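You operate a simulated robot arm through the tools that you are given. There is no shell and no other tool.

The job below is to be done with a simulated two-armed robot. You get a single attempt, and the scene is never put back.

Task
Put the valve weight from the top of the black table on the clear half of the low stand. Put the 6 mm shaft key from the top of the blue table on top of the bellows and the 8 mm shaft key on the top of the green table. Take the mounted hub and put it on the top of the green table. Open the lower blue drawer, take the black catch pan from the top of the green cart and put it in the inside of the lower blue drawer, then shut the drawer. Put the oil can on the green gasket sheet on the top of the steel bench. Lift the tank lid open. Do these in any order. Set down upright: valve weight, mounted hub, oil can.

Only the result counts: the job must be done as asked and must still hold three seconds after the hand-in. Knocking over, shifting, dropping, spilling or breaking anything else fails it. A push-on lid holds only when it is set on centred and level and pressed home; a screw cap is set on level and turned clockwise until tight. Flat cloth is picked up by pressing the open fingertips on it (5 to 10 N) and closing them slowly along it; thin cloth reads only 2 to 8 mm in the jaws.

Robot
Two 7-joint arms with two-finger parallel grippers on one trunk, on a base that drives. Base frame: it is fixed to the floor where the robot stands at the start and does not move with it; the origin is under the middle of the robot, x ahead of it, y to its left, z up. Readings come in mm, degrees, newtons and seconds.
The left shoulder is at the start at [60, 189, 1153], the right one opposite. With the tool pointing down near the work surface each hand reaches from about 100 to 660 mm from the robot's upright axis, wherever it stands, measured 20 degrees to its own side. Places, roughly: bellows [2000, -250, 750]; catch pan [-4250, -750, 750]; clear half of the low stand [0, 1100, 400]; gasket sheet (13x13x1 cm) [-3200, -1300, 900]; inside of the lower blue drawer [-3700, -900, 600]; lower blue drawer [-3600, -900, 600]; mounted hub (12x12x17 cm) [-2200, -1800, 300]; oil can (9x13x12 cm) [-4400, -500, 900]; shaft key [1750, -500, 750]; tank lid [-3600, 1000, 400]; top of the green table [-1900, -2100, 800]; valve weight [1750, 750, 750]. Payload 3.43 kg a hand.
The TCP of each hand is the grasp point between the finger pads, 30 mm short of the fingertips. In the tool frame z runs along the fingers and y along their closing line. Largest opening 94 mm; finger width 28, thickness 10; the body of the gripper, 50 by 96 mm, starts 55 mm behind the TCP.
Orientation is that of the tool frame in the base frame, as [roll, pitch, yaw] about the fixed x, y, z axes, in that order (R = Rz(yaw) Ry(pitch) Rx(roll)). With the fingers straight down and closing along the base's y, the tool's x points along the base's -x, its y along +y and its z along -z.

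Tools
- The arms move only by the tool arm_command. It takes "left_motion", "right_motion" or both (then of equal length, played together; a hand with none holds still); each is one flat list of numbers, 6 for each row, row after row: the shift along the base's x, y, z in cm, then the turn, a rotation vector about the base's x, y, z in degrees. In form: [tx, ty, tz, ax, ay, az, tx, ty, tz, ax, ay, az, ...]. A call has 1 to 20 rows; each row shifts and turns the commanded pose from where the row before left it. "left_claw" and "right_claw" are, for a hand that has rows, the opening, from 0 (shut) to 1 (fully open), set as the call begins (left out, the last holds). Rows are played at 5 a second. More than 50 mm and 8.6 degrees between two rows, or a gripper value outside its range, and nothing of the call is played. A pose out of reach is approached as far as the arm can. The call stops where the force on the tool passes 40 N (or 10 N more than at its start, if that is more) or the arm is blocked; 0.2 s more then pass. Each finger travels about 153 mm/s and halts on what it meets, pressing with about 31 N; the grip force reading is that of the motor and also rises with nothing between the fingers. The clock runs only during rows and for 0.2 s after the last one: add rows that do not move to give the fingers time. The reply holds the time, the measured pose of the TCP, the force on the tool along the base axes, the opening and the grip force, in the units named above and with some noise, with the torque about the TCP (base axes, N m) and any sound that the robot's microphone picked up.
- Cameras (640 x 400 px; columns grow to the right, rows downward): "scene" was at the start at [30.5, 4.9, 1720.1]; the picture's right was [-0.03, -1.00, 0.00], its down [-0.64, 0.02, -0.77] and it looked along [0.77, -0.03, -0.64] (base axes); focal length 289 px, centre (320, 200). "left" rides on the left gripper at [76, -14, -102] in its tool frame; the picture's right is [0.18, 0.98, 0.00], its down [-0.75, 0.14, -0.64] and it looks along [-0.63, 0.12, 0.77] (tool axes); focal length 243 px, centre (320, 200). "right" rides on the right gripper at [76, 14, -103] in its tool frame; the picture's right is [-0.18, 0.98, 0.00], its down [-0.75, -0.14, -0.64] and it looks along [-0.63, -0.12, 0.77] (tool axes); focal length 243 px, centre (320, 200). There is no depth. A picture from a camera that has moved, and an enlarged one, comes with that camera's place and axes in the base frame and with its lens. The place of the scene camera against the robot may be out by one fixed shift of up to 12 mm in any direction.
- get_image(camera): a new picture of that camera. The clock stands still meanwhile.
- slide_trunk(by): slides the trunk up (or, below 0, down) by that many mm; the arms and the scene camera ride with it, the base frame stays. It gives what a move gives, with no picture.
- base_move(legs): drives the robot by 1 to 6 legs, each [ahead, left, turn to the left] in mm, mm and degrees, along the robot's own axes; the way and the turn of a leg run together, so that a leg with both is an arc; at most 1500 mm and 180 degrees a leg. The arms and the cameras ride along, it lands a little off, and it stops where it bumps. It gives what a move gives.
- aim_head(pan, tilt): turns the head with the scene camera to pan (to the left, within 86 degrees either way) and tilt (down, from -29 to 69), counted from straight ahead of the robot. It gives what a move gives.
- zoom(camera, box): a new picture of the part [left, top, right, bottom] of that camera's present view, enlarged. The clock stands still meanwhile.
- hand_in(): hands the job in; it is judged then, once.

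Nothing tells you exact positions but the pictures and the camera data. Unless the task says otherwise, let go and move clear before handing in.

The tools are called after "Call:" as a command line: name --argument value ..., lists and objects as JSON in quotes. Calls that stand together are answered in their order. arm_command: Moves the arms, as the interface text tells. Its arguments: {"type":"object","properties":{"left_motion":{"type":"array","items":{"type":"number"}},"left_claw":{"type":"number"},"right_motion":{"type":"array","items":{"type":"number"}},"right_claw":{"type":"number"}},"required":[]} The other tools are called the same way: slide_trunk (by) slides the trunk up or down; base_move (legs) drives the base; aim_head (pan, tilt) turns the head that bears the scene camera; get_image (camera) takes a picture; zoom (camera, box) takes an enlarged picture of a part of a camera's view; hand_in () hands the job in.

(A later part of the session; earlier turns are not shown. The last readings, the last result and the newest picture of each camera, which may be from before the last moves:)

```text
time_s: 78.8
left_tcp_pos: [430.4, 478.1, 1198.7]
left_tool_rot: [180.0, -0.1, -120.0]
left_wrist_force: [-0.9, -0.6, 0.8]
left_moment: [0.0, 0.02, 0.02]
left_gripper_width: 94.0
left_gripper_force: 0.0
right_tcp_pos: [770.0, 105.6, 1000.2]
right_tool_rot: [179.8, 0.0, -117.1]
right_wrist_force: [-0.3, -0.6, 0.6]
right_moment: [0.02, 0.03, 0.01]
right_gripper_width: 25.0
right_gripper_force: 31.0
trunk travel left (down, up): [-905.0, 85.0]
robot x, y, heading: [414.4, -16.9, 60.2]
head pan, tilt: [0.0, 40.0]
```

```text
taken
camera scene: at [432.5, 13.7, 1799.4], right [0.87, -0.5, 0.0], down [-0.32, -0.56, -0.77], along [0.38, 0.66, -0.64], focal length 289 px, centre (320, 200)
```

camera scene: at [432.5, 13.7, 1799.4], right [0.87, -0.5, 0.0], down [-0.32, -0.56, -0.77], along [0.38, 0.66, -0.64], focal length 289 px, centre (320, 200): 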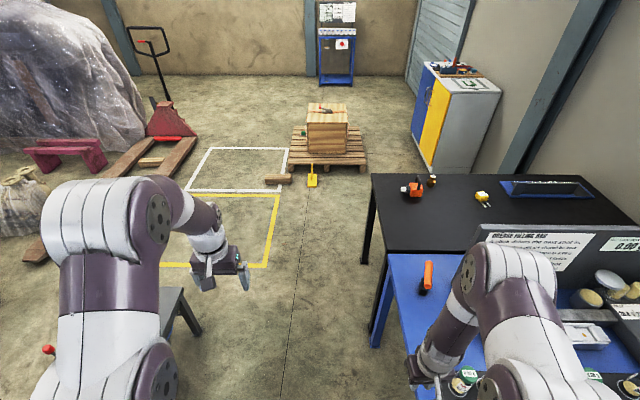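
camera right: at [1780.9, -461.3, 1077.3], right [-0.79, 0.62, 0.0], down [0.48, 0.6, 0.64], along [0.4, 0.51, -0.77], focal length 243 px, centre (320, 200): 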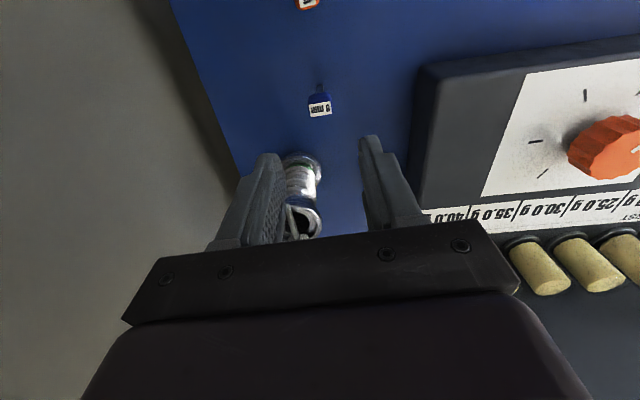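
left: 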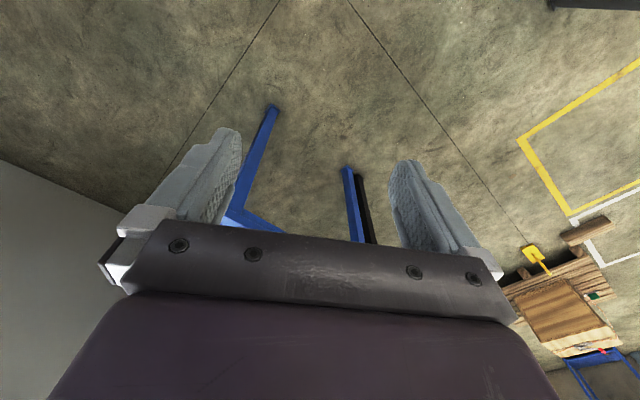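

The path north is clear. I'll drive around the black table's northwest corner and turn to face it from the north.

Call:
base_move --legs '[[801, 245, 0], [720, -49, 0], [422, -335, 0], [0, 0, 179]]'

Call:
get_image --camera "scene"

```text
time_s: 96.8
left_tcp_pos: [1503.4, 1091.0, 1198.2]
left_tool_rot: [180.0, 0.0, 57.9]
left_wrist_force: [-0.4, -0.3, 0.2]
left_moment: [0.0, -0.01, -0.02]
left_gripper_width: 93.9
left_gripper_force: 0.0
right_tcp_pos: [1177.5, 1475.3, 1000.5]
right_tool_rot: [179.8, 0.2, 60.9]
right_wrist_force: [0.3, -1.0, -0.3]
right_moment: [-0.01, -0.02, -0.01]
right_gripper_width: 25.3
right_gripper_force: 30.7
trunk travel left (down, up): [-905.0, 85.0]
robot x, y, heading: [1535.1, 1582.6, -122.0]
head pan, tilt: [0.0, 40.0]
```

```text
taken
camera scene: at [1528.9, 1568.5, 1799.4], right [-0.85, 0.53, 0.0], down [0.34, 0.54, -0.77], along [-0.41, -0.65, -0.64], focal length 289 px, centre (320, 200)
```

scene: 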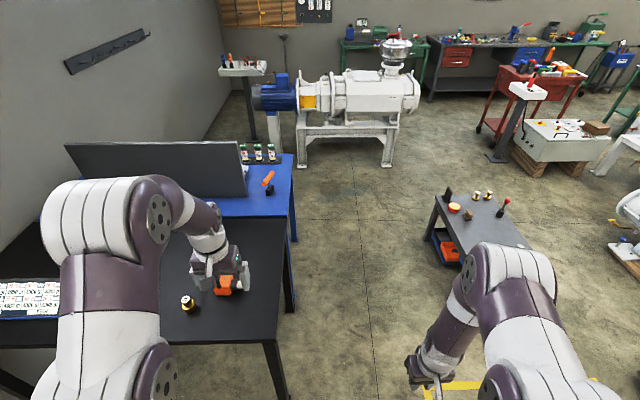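

The brass weight stands just right of... in my view at the near edge of the black table. I move in so the left hand can take it.

Call:
zoom --camera "scene" --box '[150, 220, 270, 330]'

Call:
base_move --legs '[[0, 335, 0], [150, 0, 0]]'

Call:
get_image --camera "left"

Call:
get_image --camera "scene"

```text
3.64 times, centred on (210, 275) of scene
camera zoom: at [1528.9, 1568.5, 1799.4], right [-0.85, 0.53, 0.0], down [0.34, 0.54, -0.77], along [-0.41, -0.65, -0.64], focal length 1051 px, centre (720, -73)
```

zoom: 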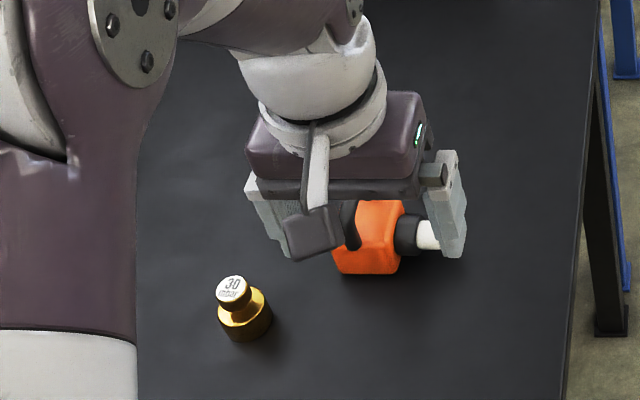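

```text
time_s: 100.0
left_tcp_pos: [1709.4, 788.2, 1198.3]
left_tool_rot: [180.0, 0.2, 57.8]
left_wrist_force: [0.5, 0.1, 0.2]
left_moment: [-0.01, 0.0, -0.02]
left_gripper_width: 93.9
left_gripper_force: 0.1
right_tcp_pos: [1384.8, 1172.8, 1001.1]
right_tool_rot: [179.8, 0.3, 60.9]
right_wrist_force: [0.4, 1.5, -0.9]
right_moment: [0.03, 0.01, -0.02]
right_gripper_width: 24.8
right_gripper_force: 31.3
trunk travel left (down, up): [-905.0, 85.0]
robot x, y, heading: [1742.0, 1275.6, -122.1]
head pan, tilt: [0.0, 40.0]
```

```text
taken
camera left: at [1737.0, 861.1, 1302.0], right [0.93, -0.37, 0.0], down [-0.28, -0.71, 0.64], along [-0.24, -0.6, -0.77], focal length 243 px, centre (320, 200)
```

left: 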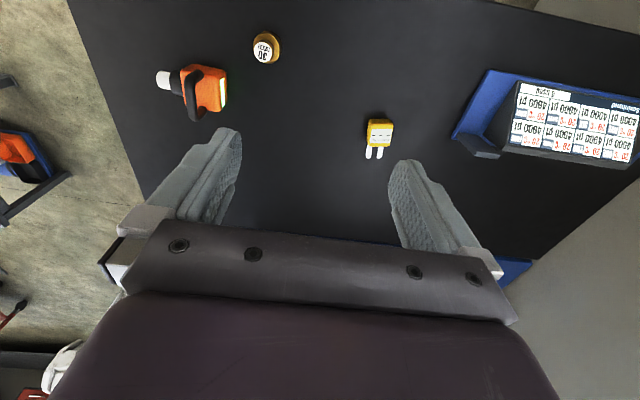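

```text
taken
camera scene: at [1736.1, 1267.6, 1799.5], right [-0.85, 0.53, 0.0], down [0.34, 0.54, -0.77], along [-0.41, -0.65, -0.64], focal length 289 px, centre (320, 200)
```

scene: 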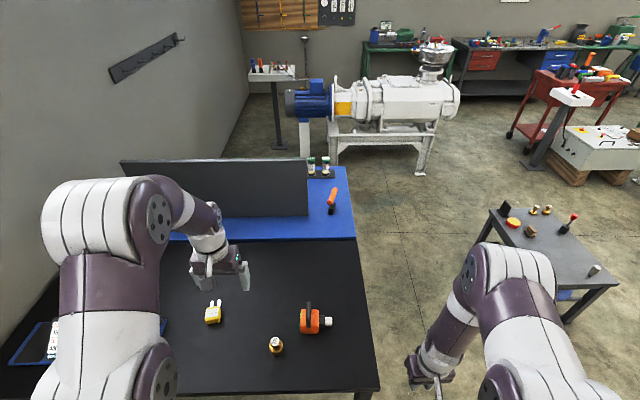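

The weight reads "30 mbar", standing at about (1631,836). I'll bring the left hand above it.

Call:
arm_command --left_motion '[-1.97, 1.18, -4, 0, 0, 0, -1.97, 1.18, -4, 0, 0, 0, -1.97, 1.18, -4, 0, 0, 0, -1.97, 1.18, -4, 0, 0, 0, 0, 0, -4, 0, 0, 0, 0, 0, 0, 0, 0, 0]' --left_claw 0.8

Call:
get_image --camera "left"

```text
time_s: 101.4
left_tcp_pos: [1631.4, 835.0, 998.1]
left_tool_rot: [-180.0, 0.0, 57.9]
left_wrist_force: [0.0, -0.2, 0.6]
left_moment: [-0.01, 0.0, 0.04]
left_gripper_width: 75.2
left_gripper_force: 0.1
right_tcp_pos: [1382.6, 1172.3, 1001.3]
right_tool_rot: [179.8, 0.1, 60.9]
right_wrist_force: [0.0, 1.1, -0.8]
right_moment: [0.0, 0.01, -0.03]
right_gripper_width: 25.1
right_gripper_force: 30.6
trunk travel left (down, up): [-905.0, 85.0]
robot x, y, heading: [1746.5, 1279.2, -122.2]
head pan, tilt: [0.0, 40.0]
```

```text
taken
camera left: at [1657.8, 906.9, 1100.4], right [0.93, -0.37, 0.0], down [-0.28, -0.71, 0.64], along [-0.23, -0.6, -0.77], focal length 243 px, centre (320, 200)
```

left: 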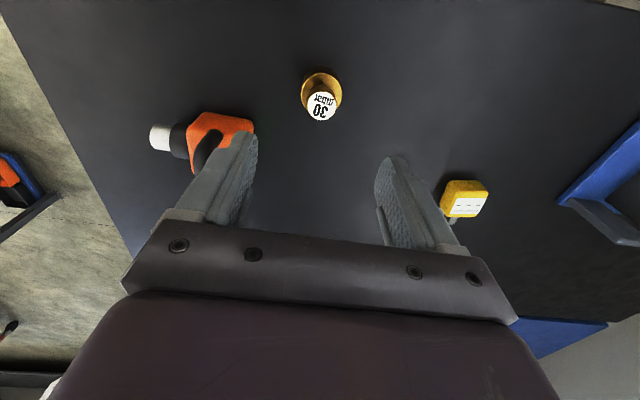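

Nearly centred. Lower to just above the weight and recheck.

Call:
arm_command --left_motion '[0, 0, -4, 0, 0, 0, 0, 0, -4, 0, 0, 0, 0, 0, -2, 0, 0, 0, 0, 0, 0, 0, 0, 0]'

Call:
zoom --camera "left" --box '[220, 30, 420, 230]'

Call:
zoom --camera "scene" --box '[180, 250, 380, 390]'

```text
time_s: 102.4
left_tcp_pos: [1630.8, 831.5, 898.2]
left_tool_rot: [180.0, -0.1, 57.9]
left_wrist_force: [-0.1, -0.4, -0.5]
left_moment: [0.0, -0.02, 0.01]
left_gripper_width: 75.2
left_gripper_force: 0.1
right_tcp_pos: [1381.8, 1170.6, 1000.8]
right_tool_rot: [179.8, 0.0, 60.9]
right_wrist_force: [0.2, -0.6, 0.2]
right_moment: [-0.02, -0.02, 0.0]
right_gripper_width: 25.0
right_gripper_force: 31.7
trunk travel left (down, up): [-905.0, 85.0]
robot x, y, heading: [1741.5, 1282.4, -122.3]
head pan, tilt: [0.0, 40.0]
```

```text
2.00 times, centred on (320, 130) of left
camera zoom: at [1657.5, 904.0, 1001.3], right [0.93, -0.37, 0.0], down [-0.28, -0.71, 0.64], along [-0.23, -0.6, -0.77], focal length 485 px, centre (320, 340)
```

zoom: 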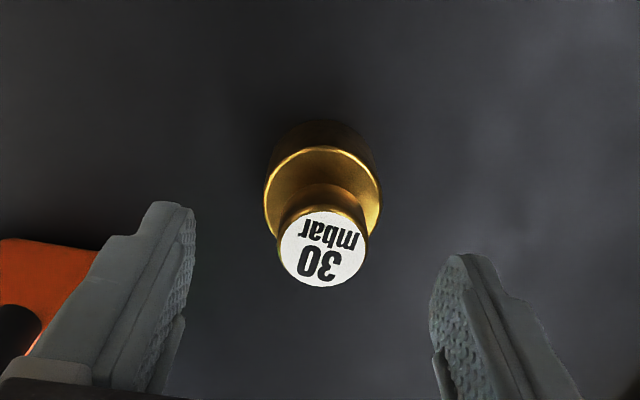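

```text
2.86 times, centred on (280, 320) of scene
camera zoom: at [1734.3, 1264.5, 1799.4], right [-0.85, 0.53, 0.0], down [0.34, 0.54, -0.77], along [-0.41, -0.65, -0.64], focal length 826 px, centre (434, -143)
```

zoom: 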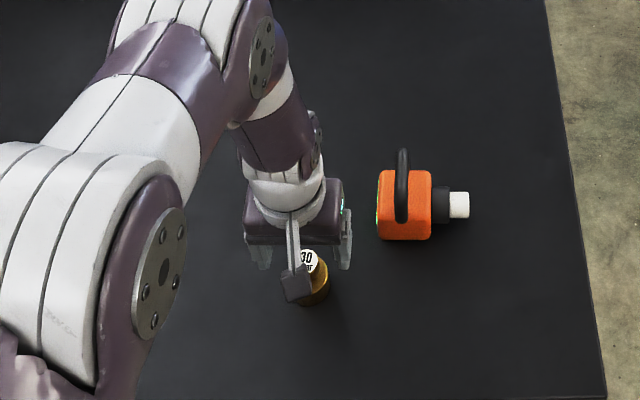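

Corrections: ~3 mm forward. Descend around the base and close.

Call:
arm_command --left_motion '[0, -0.36, -3, 0, 0, 0, 0, 0, -2, 0, 0, 0, 0, 0, -1, 0, 0, 0, 0, 0, 0, 0, 0, 0]'

Call:
zoom --camera "left" --box '[220, 30, 420, 230]'

```text
time_s: 103.4
left_tcp_pos: [1630.8, 829.0, 837.8]
left_tool_rot: [-180.0, -0.1, 57.9]
left_wrist_force: [-0.3, -0.4, -0.3]
left_moment: [-0.03, 0.01, 0.01]
left_gripper_width: 75.0
left_gripper_force: 0.0
right_tcp_pos: [1382.9, 1170.9, 1001.0]
right_tool_rot: [179.7, 0.0, 60.9]
right_wrist_force: [0.7, -0.7, 0.1]
right_moment: [-0.02, -0.01, 0.01]
right_gripper_width: 24.8
right_gripper_force: 31.2
trunk travel left (down, up): [-905.0, 85.0]
robot x, y, heading: [1739.7, 1276.3, -122.1]
head pan, tilt: [0.0, 40.0]
```

```text
2.00 times, centred on (320, 130) of left
camera zoom: at [1657.8, 901.7, 941.0], right [0.93, -0.37, 0.0], down [-0.28, -0.71, 0.64], along [-0.23, -0.6, -0.77], focal length 485 px, centre (320, 340)
```

zoom: 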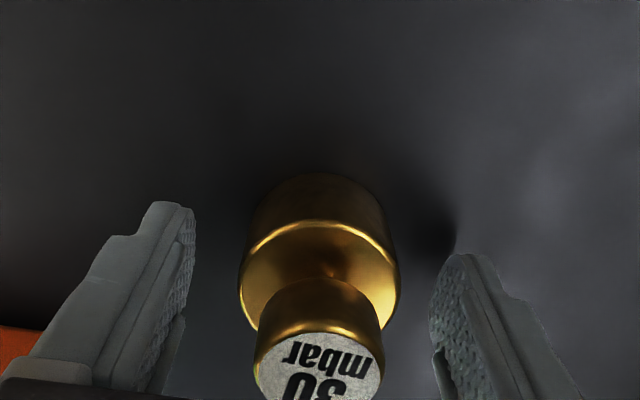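

Good. A touch lower and close.

Call:
arm_command --left_motion '[0, 0, -0.2, 0, 0, 0, 0, 0, -0.2, 0, 0, 0, 0, 0, 0, 0, 0, 0]'

Call:
arm_command --left_motion '[0, 0, 0, 0, 0, 0, 0, 0, 0, 0, 0, 0, 0, 0, 0, 0, 0, 0, 0, 0, 0, 0, 0, 0]' --left_claw 0

Call:
zoom --camera "left" --box '[220, 30, 420, 230]'

```text
time_s: 104.2
left_tcp_pos: [1629.7, 830.0, 835.2]
left_tool_rot: [-180.0, -0.1, 58.0]
left_wrist_force: [-0.3, 0.3, 0.1]
left_moment: [0.01, -0.02, 0.0]
left_gripper_width: 75.2
left_gripper_force: 0.0
right_tcp_pos: [1381.5, 1172.0, 1000.8]
right_tool_rot: [179.9, 0.0, 60.9]
right_wrist_force: [0.1, 0.4, 0.1]
right_moment: [-0.04, 0.02, 0.01]
right_gripper_width: 24.8
right_gripper_force: 30.7
trunk travel left (down, up): [-905.0, 85.0]
robot x, y, heading: [1743.7, 1278.1, -122.1]
head pan, tilt: [0.0, 40.0]
```

```text
time_s: 105.2
left_tcp_pos: [1629.5, 829.4, 834.5]
left_tool_rot: [180.0, -0.1, 57.9]
left_wrist_force: [-0.4, 0.6, 0.2]
left_moment: [0.05, 0.06, 0.06]
left_gripper_width: 44.4
left_gripper_force: 30.5
right_tcp_pos: [1381.5, 1171.8, 1002.5]
right_tool_rot: [179.8, 0.0, 61.0]
right_wrist_force: [-0.1, 0.1, -0.8]
right_moment: [-0.01, 0.01, 0.0]
right_gripper_width: 24.9
right_gripper_force: 31.4
trunk travel left (down, up): [-905.0, 85.0]
robot x, y, heading: [1741.6, 1279.9, -122.2]
head pan, tilt: [0.0, 40.0]
```

```text
2.00 times, centred on (320, 130) of left
camera zoom: at [1657.0, 902.6, 937.1], right [0.93, -0.37, 0.0], down [-0.28, -0.71, 0.64], along [-0.23, -0.6, -0.77], focal length 485 px, centre (320, 340)
```

zoom: 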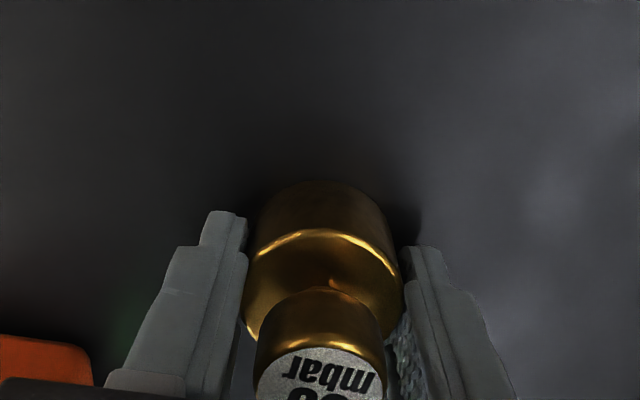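

Weight gripped (44.4 mm). Lift it and drive around to the low stand, whose top I triangulate at z≈450.

Call:
arm_command --left_motion '[0, 0, 2, 0, 0, 0, 0, 0, 4, 0, 0, 0, 0, 0, 4, 0, 0, 0, 0, 0, 4, 0, 0, 0, 0, 0, 4, 0, 0, 0]'

Call:
base_move --legs '[[-220, 0, 0], [470, -719, 0], [0, 0, -87.4]]'

Call:
get_image --camera "scene"

```text
time_s: 106.4
left_tcp_pos: [1630.7, 832.9, 1017.2]
left_tool_rot: [-179.9, -0.2, 57.9]
left_wrist_force: [-0.2, 0.0, -3.6]
left_moment: [0.01, 0.01, 0.03]
left_gripper_width: 44.5
left_gripper_force: 31.2
right_tcp_pos: [1382.8, 1171.9, 1002.1]
right_tool_rot: [179.9, 0.2, 60.9]
right_wrist_force: [0.3, -0.3, -0.9]
right_moment: [-0.04, 0.03, 0.02]
right_gripper_width: 25.3
right_gripper_force: 31.0
trunk travel left (down, up): [-905.0, 85.0]
robot x, y, heading: [1740.3, 1279.3, -121.9]
head pan, tilt: [0.0, 40.0]
```

```text
time_s: 115.9
left_tcp_pos: [556.4, 1540.9, 1016.8]
left_tool_rot: [180.0, -0.1, -29.4]
left_wrist_force: [-0.3, -0.4, -2.7]
left_moment: [-0.02, 0.02, 0.02]
left_gripper_width: 44.3
left_gripper_force: 31.1
right_tcp_pos: [884.5, 1804.8, 1001.9]
right_tool_rot: [179.8, 0.0, -26.6]
right_wrist_force: [0.1, 0.1, 0.5]
right_moment: [0.01, -0.01, 0.0]
right_gripper_width: 25.1
right_gripper_force: 30.8
trunk travel left (down, up): [-905.0, 85.0]
robot x, y, heading: [1006.4, 1453.7, 150.5]
head pan, tilt: [0.0, 40.0]
```

```text
taken
camera scene: at [991.0, 1469.3, 1799.4], right [0.49, 0.87, 0.0], down [0.56, -0.32, -0.77], along [-0.67, 0.38, -0.64], focal length 289 px, centre (320, 200)
```

scene: 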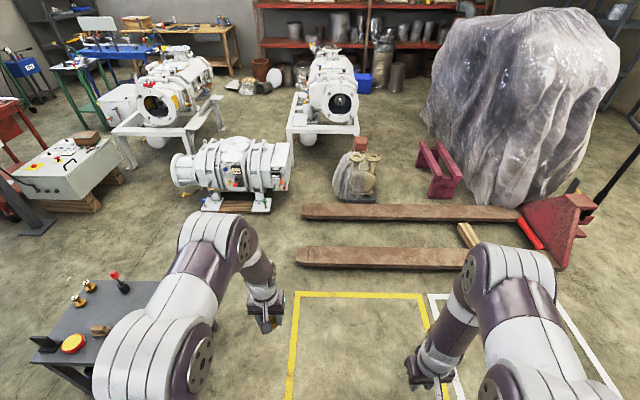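

The stand is at lower left. I slide left alongside it, then look down at the clear half.

Call:
base_move --legs '[[0, 677, 0], [100, 0, 0]]'

Call:
aim_head --pan 20 --tilt 50

Call:
get_image --camera "scene"

Call:
get_image --camera "left"

```text
time_s: 120.4
left_tcp_pos: [138.4, 996.6, 1016.2]
left_tool_rot: [180.0, 0.1, -29.2]
left_wrist_force: [-0.3, 0.5, -3.0]
left_moment: [0.05, -0.02, -0.02]
left_gripper_width: 44.5
left_gripper_force: 31.0
right_tcp_pos: [464.5, 1261.3, 1001.2]
right_tool_rot: [179.8, 0.1, -26.2]
right_wrist_force: [0.2, -0.4, 0.3]
right_moment: [-0.01, -0.02, 0.07]
right_gripper_width: 24.7
right_gripper_force: 31.1
trunk travel left (down, up): [-905.0, 85.0]
robot x, y, heading: [592.3, 909.9, 150.7]
head pan, tilt: [0.0, 40.0]
```

```text
time_s: 121.2
left_tcp_pos: [137.0, 996.2, 1015.4]
left_tool_rot: [180.0, -0.1, -29.2]
left_wrist_force: [-0.1, -0.1, -2.4]
left_moment: [0.0, 0.02, -0.04]
left_gripper_width: 44.3
left_gripper_force: 30.8
right_tcp_pos: [464.2, 1262.3, 1001.1]
right_tool_rot: [179.8, 0.0, -26.3]
right_wrist_force: [-0.5, -0.5, -0.4]
right_moment: [0.0, 0.0, 0.02]
right_gripper_width: 24.9
right_gripper_force: 30.9
trunk travel left (down, up): [-905.0, 85.0]
robot x, y, heading: [591.9, 908.3, 151.0]
head pan, tilt: [20.0, 50.0]
```

```text
taken
camera scene: at [569.6, 899.9, 1785.2], right [0.16, 0.99, 0.0], down [0.76, -0.12, -0.64], along [-0.63, 0.1, -0.77], focal length 289 px, centre (320, 200)
```

scene: 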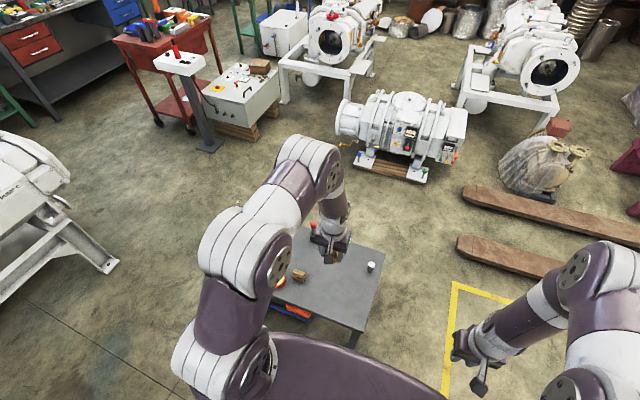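

```text
taken
camera left: at [209.1, 973.5, 1118.2], right [-0.32, -0.95, 0.0], down [-0.73, 0.24, 0.64], along [-0.61, 0.2, -0.77], focal length 243 px, centre (320, 200)
```

left: 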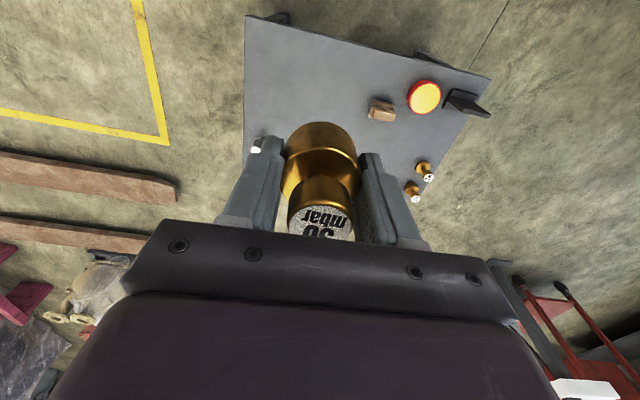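

Positions agree (stand corner (232,1135), z≈450). I move forward 120 mm and lower the trunk.

Call:
base_move --legs '[[120, 0, 0]]'

Call:
slide_trunk --by -350

Call:
get_image --camera "left"

Call:
get_image --camera "scene"

```text
time_s: 122.5
left_tcp_pos: [34.4, 1054.4, 1016.2]
left_tool_rot: [-179.9, -0.1, -29.1]
left_wrist_force: [0.4, -1.0, -3.9]
left_moment: [-0.02, -0.02, -0.02]
left_gripper_width: 44.1
left_gripper_force: 31.7
right_tcp_pos: [360.2, 1319.8, 1001.4]
right_tool_rot: [179.8, 0.1, -26.1]
right_wrist_force: [-0.4, -0.4, -0.5]
right_moment: [0.0, -0.04, -0.01]
right_gripper_width: 24.8
right_gripper_force: 30.5
trunk travel left (down, up): [-905.0, 85.0]
robot x, y, heading: [486.2, 963.5, 150.8]
head pan, tilt: [20.0, 50.0]
```

```text
time_s: 125.9
left_tcp_pos: [32.2, 1054.3, 665.7]
left_tool_rot: [-180.0, 0.0, -29.1]
left_wrist_force: [-0.2, 0.4, -3.1]
left_moment: [-0.03, -0.01, -0.02]
left_gripper_width: 44.4
left_gripper_force: 31.4
right_tcp_pos: [359.0, 1320.4, 650.8]
right_tool_rot: [179.8, -0.1, -26.2]
right_wrist_force: [-0.1, -0.1, -0.8]
right_moment: [0.01, 0.02, 0.02]
right_gripper_width: 25.1
right_gripper_force: 31.1
trunk travel left (down, up): [-555.0, 435.0]
robot x, y, heading: [486.6, 965.8, 151.0]
head pan, tilt: [20.0, 50.0]
```

```text
taken
camera left: at [105.6, 1030.5, 768.6], right [-0.32, -0.95, 0.0], down [-0.73, 0.24, 0.64], along [-0.61, 0.2, -0.77], focal length 243 px, centre (320, 200)
```

left: 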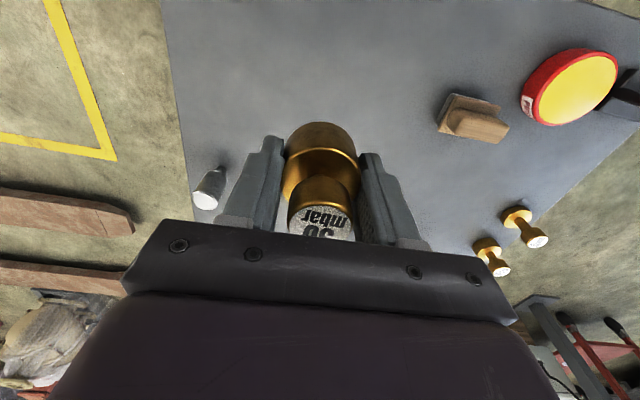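

```text
taken
camera scene: at [466.6, 957.0, 1435.3], right [0.16, 0.99, 0.0], down [0.76, -0.12, -0.64], along [-0.63, 0.1, -0.77], focal length 289 px, centre (320, 200)
```

scene: 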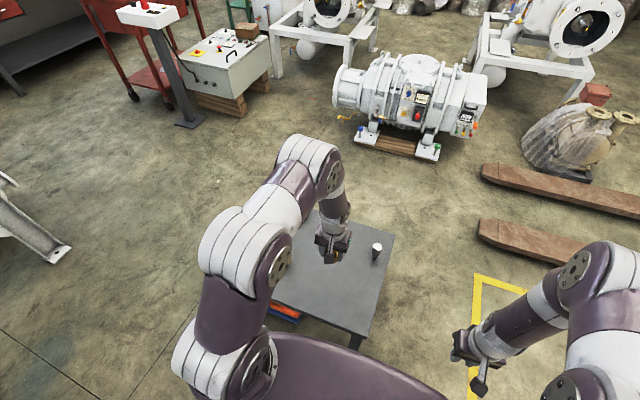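

The clear half lies right below the weight. Lower toward the surface.

Call:
arm_command --left_motion '[-0.8, 0.48, -4, 0, 0, 0, -0.8, 0.48, -4, 0, 0, 0, -0.8, 0.48, -4, 0, 0, 0, -0.8, 0.48, -4, 0, 0, 0, 0, 0, -1, 0, 0, 0, 0, 0, 0, 0, 0, 0]'

Call:
get_image --camera "left"

```text
time_s: 127.3
left_tcp_pos: [2.6, 1072.6, 495.1]
left_tool_rot: [180.0, 0.0, -29.1]
left_wrist_force: [-0.9, -0.4, -2.6]
left_moment: [-0.02, -0.01, -0.01]
left_gripper_width: 44.0
left_gripper_force: 31.1
right_tcp_pos: [359.8, 1319.5, 649.7]
right_tool_rot: [179.7, -0.1, -26.0]
right_wrist_force: [-0.1, -0.1, -0.4]
right_moment: [0.02, 0.01, -0.02]
right_gripper_width: 25.0
right_gripper_force: 30.6
trunk travel left (down, up): [-555.0, 435.0]
robot x, y, heading: [484.2, 968.8, 151.2]
head pan, tilt: [20.0, 50.0]
```

```text
taken
camera left: at [74.1, 1047.8, 598.6], right [-0.32, -0.95, 0.0], down [-0.73, 0.24, 0.64], along [-0.61, 0.2, -0.77], focal length 243 px, centre (320, 200)
```

left: 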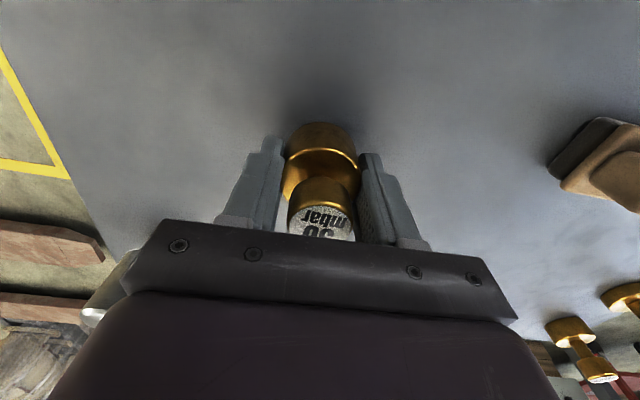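

Close to the surface; lowering in small steps.

Call:
arm_command --left_motion '[0, 0, -0.3, 0, 0, 0, 0, 0, -0.3, 0, 0, 0, 0, 0, -0.2, 0, 0, 0, 0, 0, 0, 0, 0, 0]'

```text
time_s: 128.3
left_tcp_pos: [2.7, 1074.4, 489.0]
left_tool_rot: [180.0, -0.1, -29.1]
left_wrist_force: [-0.5, -0.4, -3.5]
left_moment: [0.01, 0.04, 0.01]
left_gripper_width: 44.2
left_gripper_force: 30.7
right_tcp_pos: [359.2, 1320.7, 651.3]
right_tool_rot: [179.8, 0.1, -26.0]
right_wrist_force: [0.2, 0.6, -0.6]
right_moment: [0.01, 0.0, 0.0]
right_gripper_width: 25.0
right_gripper_force: 30.9
trunk travel left (down, up): [-555.0, 435.0]
robot x, y, heading: [485.1, 966.0, 150.8]
head pan, tilt: [20.0, 50.0]
```

Call:
arm_command --left_motion '[0, 0, -0.2, 0, 0, 0, 0, 0, -0.2, 0, 0, 0, 0, 0, 0, 0, 0, 0]'

```text
time_s: 129.1
left_tcp_pos: [1.0, 1074.6, 484.5]
left_tool_rot: [-180.0, 0.0, -29.0]
left_wrist_force: [0.9, -1.1, 4.0]
left_moment: [0.07, 0.09, 0.05]
left_gripper_width: 44.3
left_gripper_force: 31.0
right_tcp_pos: [360.0, 1320.4, 650.2]
right_tool_rot: [179.8, -0.1, -26.1]
right_wrist_force: [0.6, 1.0, -0.1]
right_moment: [-0.06, 0.01, -0.04]
right_gripper_width: 24.9
right_gripper_force: 30.9
trunk travel left (down, up): [-555.0, 435.0]
robot x, y, heading: [482.6, 967.2, 151.2]
head pan, tilt: [20.0, 50.0]
```

Contact made (force turned from -3 to +4 N). Release and lift.

Call:
arm_command --left_motion '[0, 0, 0, 0, 0, 0, 0, 0, 0, 0, 0, 0, 0, 0, 0, 0, 0, 0]' --left_claw 0.85

Call:
arm_command --left_motion '[0, 0, 1, 0, 0, 0, 0, 0, 3, 0, 0, 0, 0, 0, 4, 0, 0, 0, 0, 0, 4, 0, 0, 0, 0, 0, 4, 0, 0, 0]'

Call:
get_image --camera "left"

```text
time_s: 129.9
left_tcp_pos: [1.7, 1073.2, 484.3]
left_tool_rot: [-180.0, -0.1, -29.2]
left_wrist_force: [0.4, 1.2, -0.1]
left_moment: [0.01, 0.0, -0.02]
left_gripper_width: 80.0
left_gripper_force: 0.0
right_tcp_pos: [359.1, 1320.5, 651.4]
right_tool_rot: [179.8, 0.0, -26.0]
right_wrist_force: [0.5, -0.9, -0.4]
right_moment: [0.01, 0.01, 0.01]
right_gripper_width: 24.4
right_gripper_force: 31.2
trunk travel left (down, up): [-555.0, 435.0]
robot x, y, heading: [487.3, 968.1, 150.9]
head pan, tilt: [20.0, 50.0]
```

```text
time_s: 131.1
left_tcp_pos: [1.3, 1072.3, 643.9]
left_tool_rot: [-180.0, -0.1, -29.1]
left_wrist_force: [0.6, -0.2, -0.2]
left_moment: [0.03, -0.02, 0.04]
left_gripper_width: 79.8
left_gripper_force: 0.1
right_tcp_pos: [359.2, 1320.9, 651.1]
right_tool_rot: [179.8, 0.1, -25.9]
right_wrist_force: [0.0, 0.4, -0.7]
right_moment: [-0.01, 0.0, 0.01]
right_gripper_width: 24.9
right_gripper_force: 30.6
trunk travel left (down, up): [-555.0, 435.0]
robot x, y, heading: [487.6, 965.9, 150.9]
head pan, tilt: [20.0, 50.0]
```

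```text
taken
camera left: at [73.9, 1048.3, 747.6], right [-0.32, -0.95, 0.0], down [-0.73, 0.24, 0.64], along [-0.61, 0.2, -0.77], focal length 243 px, centre (320, 200)
```

left: 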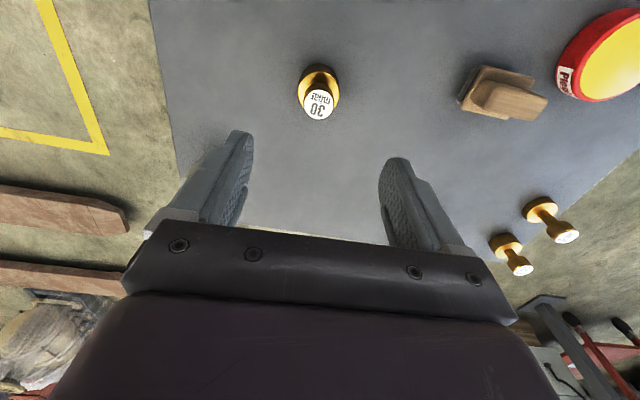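

The weight stands upright on the clear half. Now raise the trunk and survey toward the west and south.

Call:
slide_trunk --by 350

Call:
aim_head --pan 40 --tilt 25

Call:
get_image --camera "scene"

Call:
aim_head --pan 86 --tilt 30

Call:
get_image --camera "scene"

```text
time_s: 134.5
left_tcp_pos: [0.5, 1073.4, 994.9]
left_tool_rot: [179.9, 0.0, -29.1]
left_wrist_force: [-0.6, -0.9, -0.2]
left_moment: [0.0, -0.01, 0.0]
left_gripper_width: 80.2
left_gripper_force: 0.0
right_tcp_pos: [359.1, 1320.9, 1001.1]
right_tool_rot: [179.8, -0.1, -26.3]
right_wrist_force: [-0.3, 0.4, -0.4]
right_moment: [0.0, -0.02, 0.01]
right_gripper_width: 25.0
right_gripper_force: 30.6
trunk travel left (down, up): [-905.0, 85.0]
robot x, y, heading: [484.5, 966.0, 150.9]
head pan, tilt: [20.0, 50.0]
```

```text
time_s: 135.4
left_tcp_pos: [0.4, 1074.1, 995.5]
left_tool_rot: [-180.0, -0.1, -29.2]
left_wrist_force: [0.8, 0.0, 0.6]
left_moment: [-0.02, 0.01, 0.02]
left_gripper_width: 79.8
left_gripper_force: 0.0
right_tcp_pos: [359.7, 1320.2, 1000.8]
right_tool_rot: [179.8, 0.0, -26.1]
right_wrist_force: [-0.9, -0.7, 0.4]
right_moment: [0.01, 0.02, -0.01]
right_gripper_width: 24.8
right_gripper_force: 30.7
trunk travel left (down, up): [-905.0, 85.0]
robot x, y, heading: [484.9, 970.6, 151.1]
head pan, tilt: [40.0, 25.0]
```

```text
taken
camera scene: at [452.4, 927.6, 1822.7], right [-0.19, 0.98, 0.0], down [0.42, 0.08, -0.91], along [-0.89, -0.17, -0.42], focal length 289 px, centre (320, 200)
```

scene: 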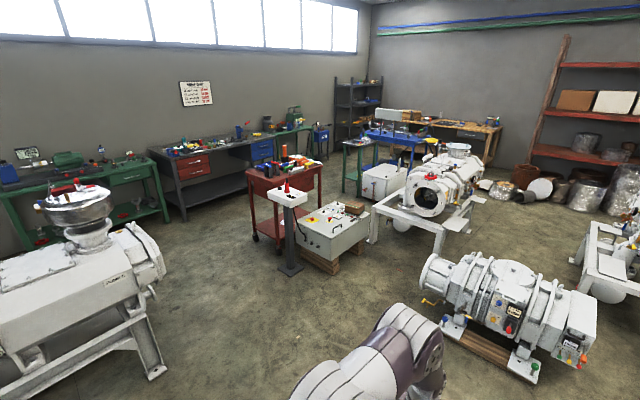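

```text
time_s: 136.5
left_tcp_pos: [1.5, 1072.8, 993.4]
left_tool_rot: [180.0, -0.1, -29.1]
left_wrist_force: [0.1, -0.2, 0.2]
left_moment: [0.01, 0.0, 0.04]
left_gripper_width: 79.9
left_gripper_force: 0.0
right_tcp_pos: [359.8, 1320.1, 1000.3]
right_tool_rot: [179.8, 0.0, -26.1]
right_wrist_force: [-0.2, -1.1, 0.1]
right_moment: [-0.02, -0.03, 0.01]
right_gripper_width: 25.0
right_gripper_force: 31.8
trunk travel left (down, up): [-905.0, 85.0]
robot x, y, heading: [486.6, 966.4, 150.8]
head pan, tilt: [85.9, 30.0]
```

```text
taken
camera scene: at [493.3, 869.2, 1814.8], right [-0.84, 0.55, 0.0], down [0.27, 0.42, -0.87], along [-0.47, -0.72, -0.5], focal length 289 px, centre (320, 200)
```

scene: 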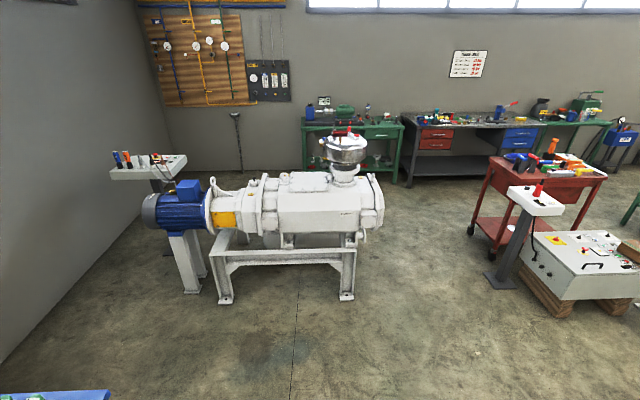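

I see a green table, the long steel bench with red/blue drawers, and a green cart along the far wall. Zooming for details.

Call:
zoom --camera "scene" --box '[290, 80, 460, 190]'

Call:
zoom --camera "scene" --box '[400, 80, 640, 200]'

Call:
aim_head --pan 30 --tilt 20

Call:
zoom --camera "scene" --box '[100, 60, 420, 260]'

```text
3.64 times, centred on (375, 135) of scene
camera zoom: at [493.3, 869.2, 1814.8], right [-0.84, 0.55, 0.0], down [0.27, 0.42, -0.87], along [-0.47, -0.72, -0.5], focal length 1051 px, centre (120, 436)
```

zoom: 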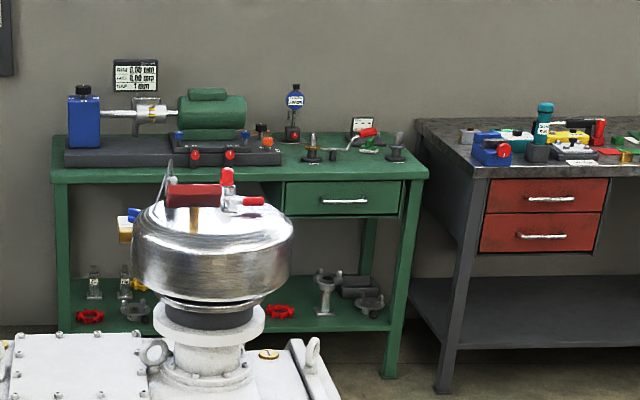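

```text
2.67 times, centred on (520, 140) of scene
camera zoom: at [493.3, 869.2, 1814.8], right [-0.84, 0.55, 0.0], down [0.27, 0.42, -0.87], along [-0.47, -0.72, -0.5], focal length 771 px, centre (-213, 360)
```

zoom: 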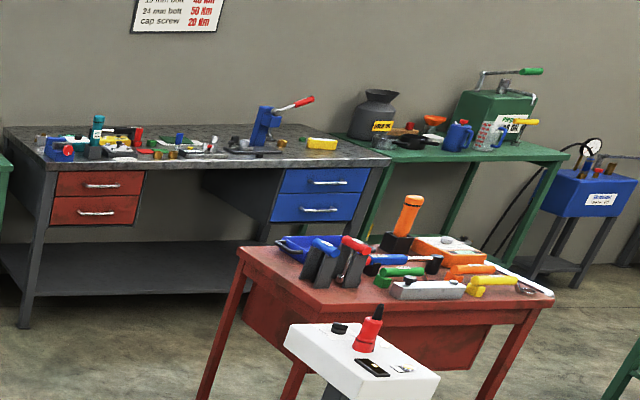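

```text
time_s: 137.8
left_tcp_pos: [1.9, 1073.2, 994.8]
left_tool_rot: [180.0, -0.2, -29.2]
left_wrist_force: [-0.6, 0.0, 0.0]
left_moment: [0.03, 0.03, 0.0]
left_gripper_width: 79.9
left_gripper_force: 0.0
right_tcp_pos: [358.9, 1319.4, 1001.6]
right_tool_rot: [179.8, 0.0, -26.1]
right_wrist_force: [-1.1, -0.1, 0.2]
right_moment: [-0.01, 0.0, 0.01]
right_gripper_width: 24.8
right_gripper_force: 30.8
trunk travel left (down, up): [-905.0, 85.0]
robot x, y, heading: [486.5, 969.7, 150.9]
head pan, tilt: [30.0, 20.0]
```

```text
2.00 times, centred on (260, 160) of scene
camera zoom: at [449.7, 943.3, 1830.8], right [-0.02, 1.0, 0.0], down [0.34, 0.01, -0.94], along [-0.94, -0.02, -0.34], focal length 578 px, centre (440, 280)
```

zoom: 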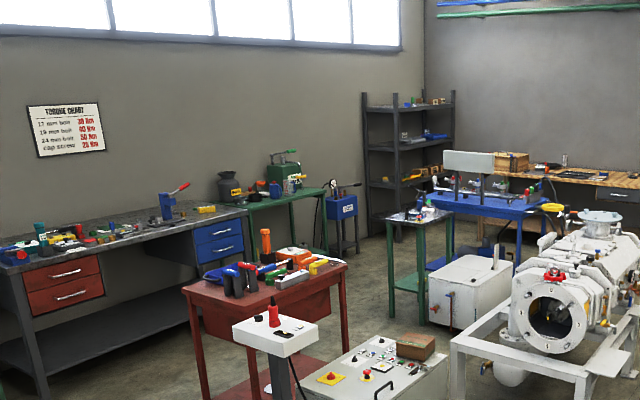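

The route west passes between the low stand and the extruder; I'll drive with arms pointing west to keep them clear of the extruder's hopper.

Call:
base_move --legs '[[-250, 0, 0], [0, 0, 29], [255, 665, 0]]'

Call:
aim_head --pan 20 --tilt 35

Call:
get_image --camera "scene"

```text
time_s: 144.6
left_tcp_pos: [-27.2, 30.9, 995.3]
left_tool_rot: [-180.0, -0.1, -0.6]
left_wrist_force: [0.1, -0.3, -0.3]
left_moment: [0.01, 0.04, -0.02]
left_gripper_width: 79.8
left_gripper_force: 0.1
right_tcp_pos: [170.2, 418.9, 1000.7]
right_tool_rot: [179.8, 0.0, 2.2]
right_wrist_force: [0.3, -0.2, -1.0]
right_moment: [-0.01, 0.01, 0.0]
right_gripper_width: 25.0
right_gripper_force: 31.7
trunk travel left (down, up): [-905.0, 85.0]
robot x, y, heading: [449.8, 166.5, 179.5]
head pan, tilt: [30.0, 20.0]
```

```text
time_s: 145.4
left_tcp_pos: [-27.4, 30.9, 994.5]
left_tool_rot: [-179.9, -0.1, -0.6]
left_wrist_force: [0.0, -0.5, 0.7]
left_moment: [-0.01, 0.02, -0.01]
left_gripper_width: 79.6
left_gripper_force: 0.1
right_tcp_pos: [170.6, 417.5, 1002.9]
right_tool_rot: [179.9, 0.1, 2.4]
right_wrist_force: [-0.4, 0.4, -0.4]
right_moment: [0.0, -0.01, -0.04]
right_gripper_width: 25.0
right_gripper_force: 31.7
trunk travel left (down, up): [-905.0, 85.0]
robot x, y, heading: [448.0, 171.5, 179.3]
head pan, tilt: [20.0, 35.0]
```

```text
taken
camera scene: at [431.4, 144.6, 1807.0], right [-0.33, 0.94, 0.0], down [0.54, 0.19, -0.82], along [-0.77, -0.27, -0.57], focal length 289 px, centre (320, 200)
```

scene: 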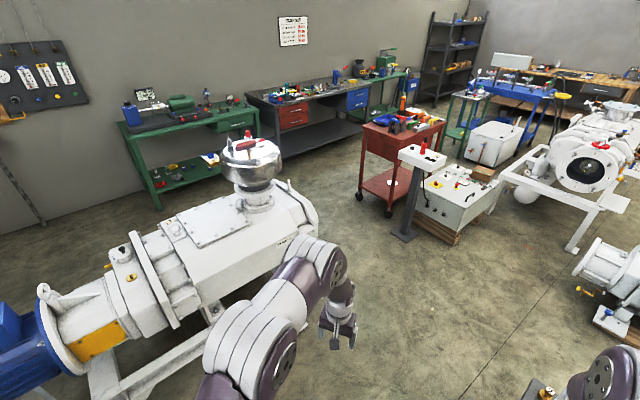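

The extruder hopper is nearest around (-450,-460). I'll weave slightly north around it, then turn to face the bench wall.

Call:
base_move --legs '[[448, -44, 0], [251, -107, 0], [750, 9, 0], [148, 182, 0], [0, 0, 60]]'

Call:
aim_head --pan 0 --tilt 35

Call:
get_image --camera "scene"

```text
time_s: 157.2
left_tcp_pos: [-1263.6, -328.4, 994.7]
left_tool_rot: [-180.0, -0.1, 59.1]
left_wrist_force: [0.5, 0.2, -1.0]
left_moment: [0.01, 0.0, -0.01]
left_gripper_width: 79.8
left_gripper_force: 0.1
right_tcp_pos: [-1497.6, 38.8, 1000.2]
right_tool_rot: [179.8, -0.1, 62.1]
right_wrist_force: [-0.2, 0.7, -1.0]
right_moment: [0.01, -0.01, 0.0]
right_gripper_width: 25.2
right_gripper_force: 30.9
trunk travel left (down, up): [-905.0, 85.0]
robot x, y, heading: [-1142.2, 150.0, -120.9]
head pan, tilt: [20.0, 35.0]
```

```text
time_s: 158.1
left_tcp_pos: [-1263.1, -328.6, 995.0]
left_tool_rot: [-180.0, -0.1, 59.1]
left_wrist_force: [-0.1, -0.4, 0.3]
left_moment: [0.01, 0.02, 0.02]
left_gripper_width: 80.0
left_gripper_force: 0.1
right_tcp_pos: [-1498.4, 37.6, 1001.1]
right_tool_rot: [179.7, 0.0, 62.1]
right_wrist_force: [0.0, -0.5, -0.7]
right_moment: [-0.01, -0.01, -0.05]
right_gripper_width: 25.3
right_gripper_force: 31.4
trunk travel left (down, up): [-905.0, 85.0]
robot x, y, heading: [-1139.2, 151.3, -121.2]
head pan, tilt: [0.0, 35.0]
```

```text
taken
camera scene: at [-1150.2, 136.3, 1807.0], right [-0.86, 0.51, 0.0], down [0.29, 0.49, -0.82], along [-0.42, -0.7, -0.57], focal length 289 px, centre (320, 200)
```

scene: 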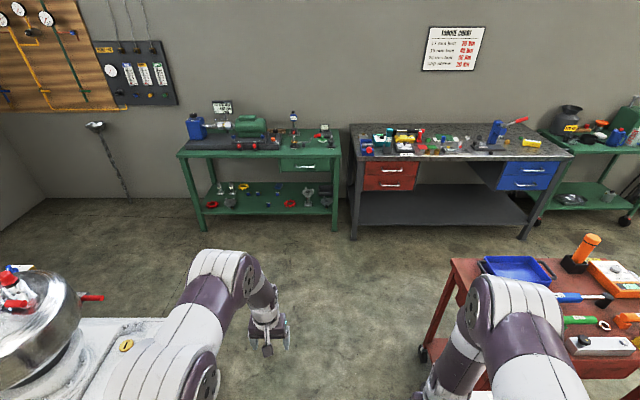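

I face the wall: green table, steel bench with red/blue drawers, and another green cart on the right. Zoom on each.

Call:
zoom --camera "scene" --box '[170, 90, 350, 220]'

Call:
zoom --camera "scene" --box '[340, 110, 580, 220]'

Call:
zoom --camera "scene" --box '[480, 90, 640, 230]'

```text
3.08 times, centred on (260, 155) of scene
camera zoom: at [-1150.2, 136.3, 1807.0], right [-0.86, 0.51, 0.0], down [0.29, 0.49, -0.82], along [-0.42, -0.7, -0.57], focal length 889 px, centre (505, 338)
```

zoom: 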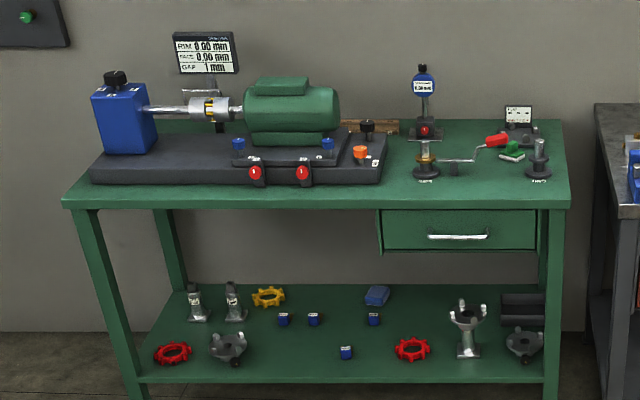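

```text
2.67 times, centred on (460, 165) of scene
camera zoom: at [-1150.2, 136.3, 1807.0], right [-0.86, 0.51, 0.0], down [0.29, 0.49, -0.82], along [-0.42, -0.7, -0.57], focal length 771 px, centre (-53, 293)
```

zoom: 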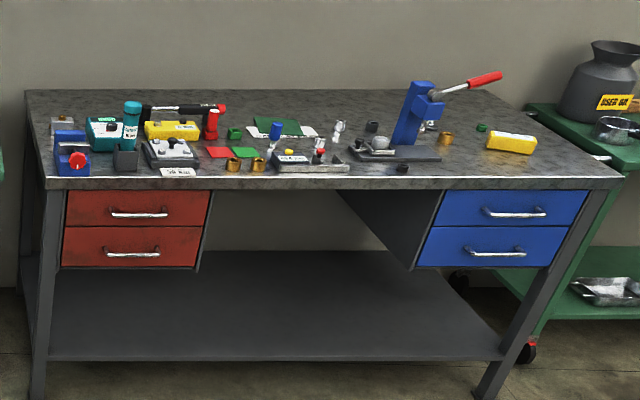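

```text
2.86 times, centred on (560, 160) of scene
camera zoom: at [-1150.2, 136.3, 1807.0], right [-0.86, 0.51, 0.0], down [0.29, 0.49, -0.82], along [-0.42, -0.7, -0.57], focal length 826 px, centre (-366, 314)
```

zoom: 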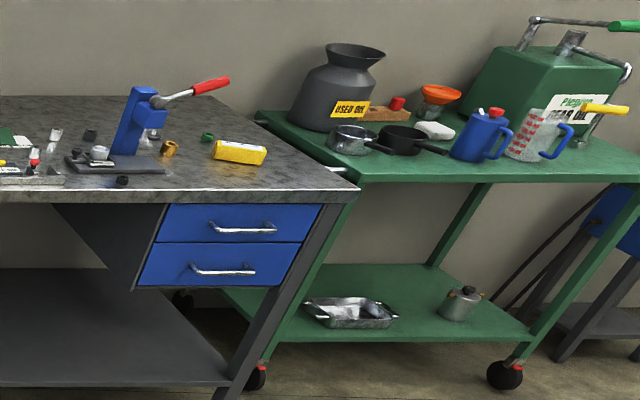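

The mounted hub (on its post) stands on the green table's lower shelf near the front right; the blue oil can and black pan are on the green cart. I'll drive toward the green table.

Call:
base_move --legs '[[900, 0, 0], [600, 113, 0]]'

Call:
get_image --camera "scene"

Call:
aim_head --pan 0 --tilt 55

Call:
get_image --camera "scene"

```text
time_s: 165.9
left_tcp_pos: [-1939.1, -1689.3, 994.2]
left_tool_rot: [180.0, -0.1, 59.6]
left_wrist_force: [-0.3, -0.9, -0.5]
left_moment: [0.0, -0.01, -0.01]
left_gripper_width: 80.0
left_gripper_force: 0.0
right_tcp_pos: [-2177.4, -1326.0, 1002.2]
right_tool_rot: [179.8, 0.1, 62.5]
right_wrist_force: [-0.5, -0.2, -0.4]
right_moment: [0.04, -0.03, -0.04]
right_gripper_width: 25.1
right_gripper_force: 30.9
trunk travel left (down, up): [-905.0, 85.0]
robot x, y, heading: [-1823.9, -1205.1, -120.4]
head pan, tilt: [0.0, 35.0]
```

```text
taken
camera scene: at [-1830.0, -1223.7, 1807.0], right [-0.86, 0.51, 0.0], down [0.29, 0.49, -0.82], along [-0.42, -0.71, -0.57], focal length 289 px, centre (320, 200)
```

scene: 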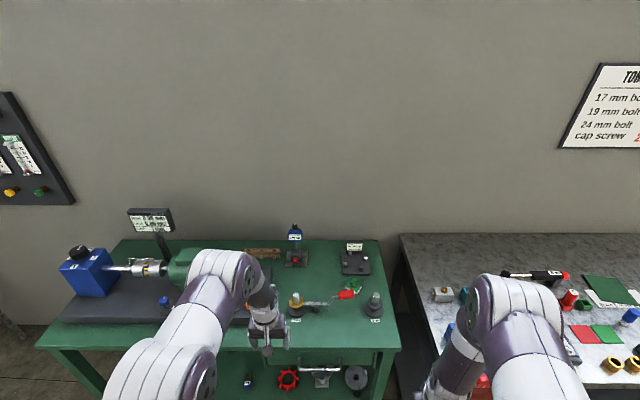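

```text
time_s: 166.8
left_tcp_pos: [-1939.2, -1688.6, 994.6]
left_tool_rot: [180.0, 0.0, 59.5]
left_wrist_force: [0.1, -0.7, 0.4]
left_moment: [0.0, 0.02, 0.0]
left_gripper_width: 79.8
left_gripper_force: 0.1
right_tcp_pos: [-2176.8, -1325.2, 1001.6]
right_tool_rot: [179.9, 0.1, 62.5]
right_wrist_force: [-1.1, -0.4, -0.5]
right_moment: [0.02, 0.05, 0.0]
right_gripper_width: 24.8
right_gripper_force: 31.4
trunk travel left (down, up): [-905.0, 85.0]
robot x, y, heading: [-1822.7, -1212.5, -120.8]
head pan, tilt: [0.0, 55.0]
```

```text
taken
camera scene: at [-1822.4, -1211.2, 1778.8], right [-0.86, 0.51, 0.0], down [0.42, 0.71, -0.57], along [-0.29, -0.49, -0.82], focal length 289 px, centre (320, 200)
```

scene: 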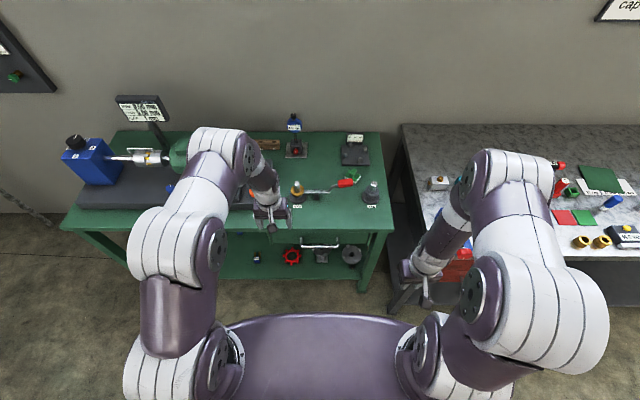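

I look closer at the table top to find free space and at the hub on the shelf.

Call:
zoom --camera "scene" --box '[220, 110, 420, 300]'

Call:
zoom --camera "scene" --box '[240, 235, 400, 300]'

Call:
get_image --camera "left"

```text
2.11 times, centred on (320, 205) of scene
camera zoom: at [-1822.4, -1211.2, 1778.8], right [-0.86, 0.51, 0.0], down [0.42, 0.71, -0.57], along [-0.29, -0.49, -0.82], focal length 608 px, centre (320, 190)
```

zoom: 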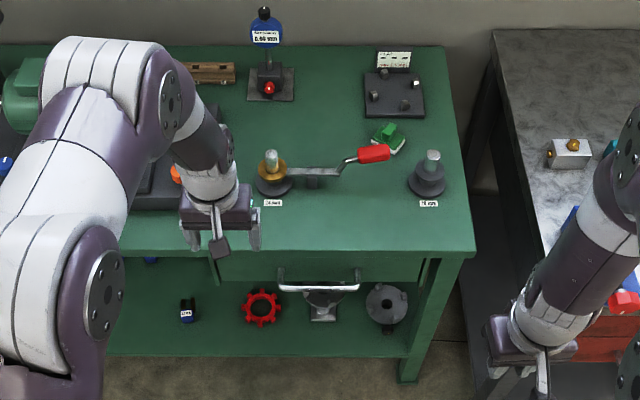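

```text
4.00 times, centred on (320, 268) of scene
camera zoom: at [-1822.4, -1211.2, 1778.8], right [-0.86, 0.51, 0.0], down [0.42, 0.71, -0.57], along [-0.29, -0.49, -0.82], focal length 1156 px, centre (320, -70)
```

zoom: 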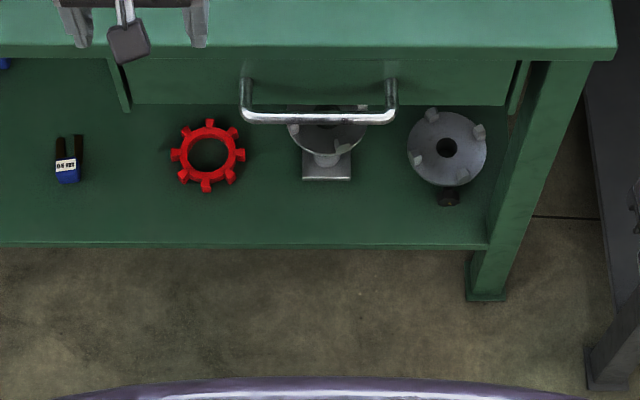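

```text
taken
camera left: at [-1914.7, -1617.1, 1096.9], right [0.94, -0.34, 0.0], down [-0.26, -0.72, 0.64], along [-0.22, -0.6, -0.77], focal length 243 px, centre (320, 200)
```

left: 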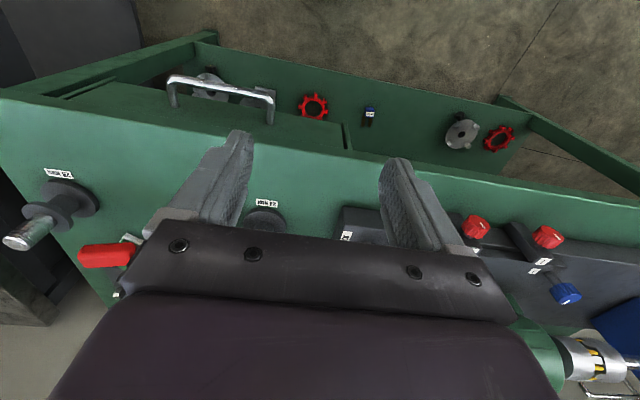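

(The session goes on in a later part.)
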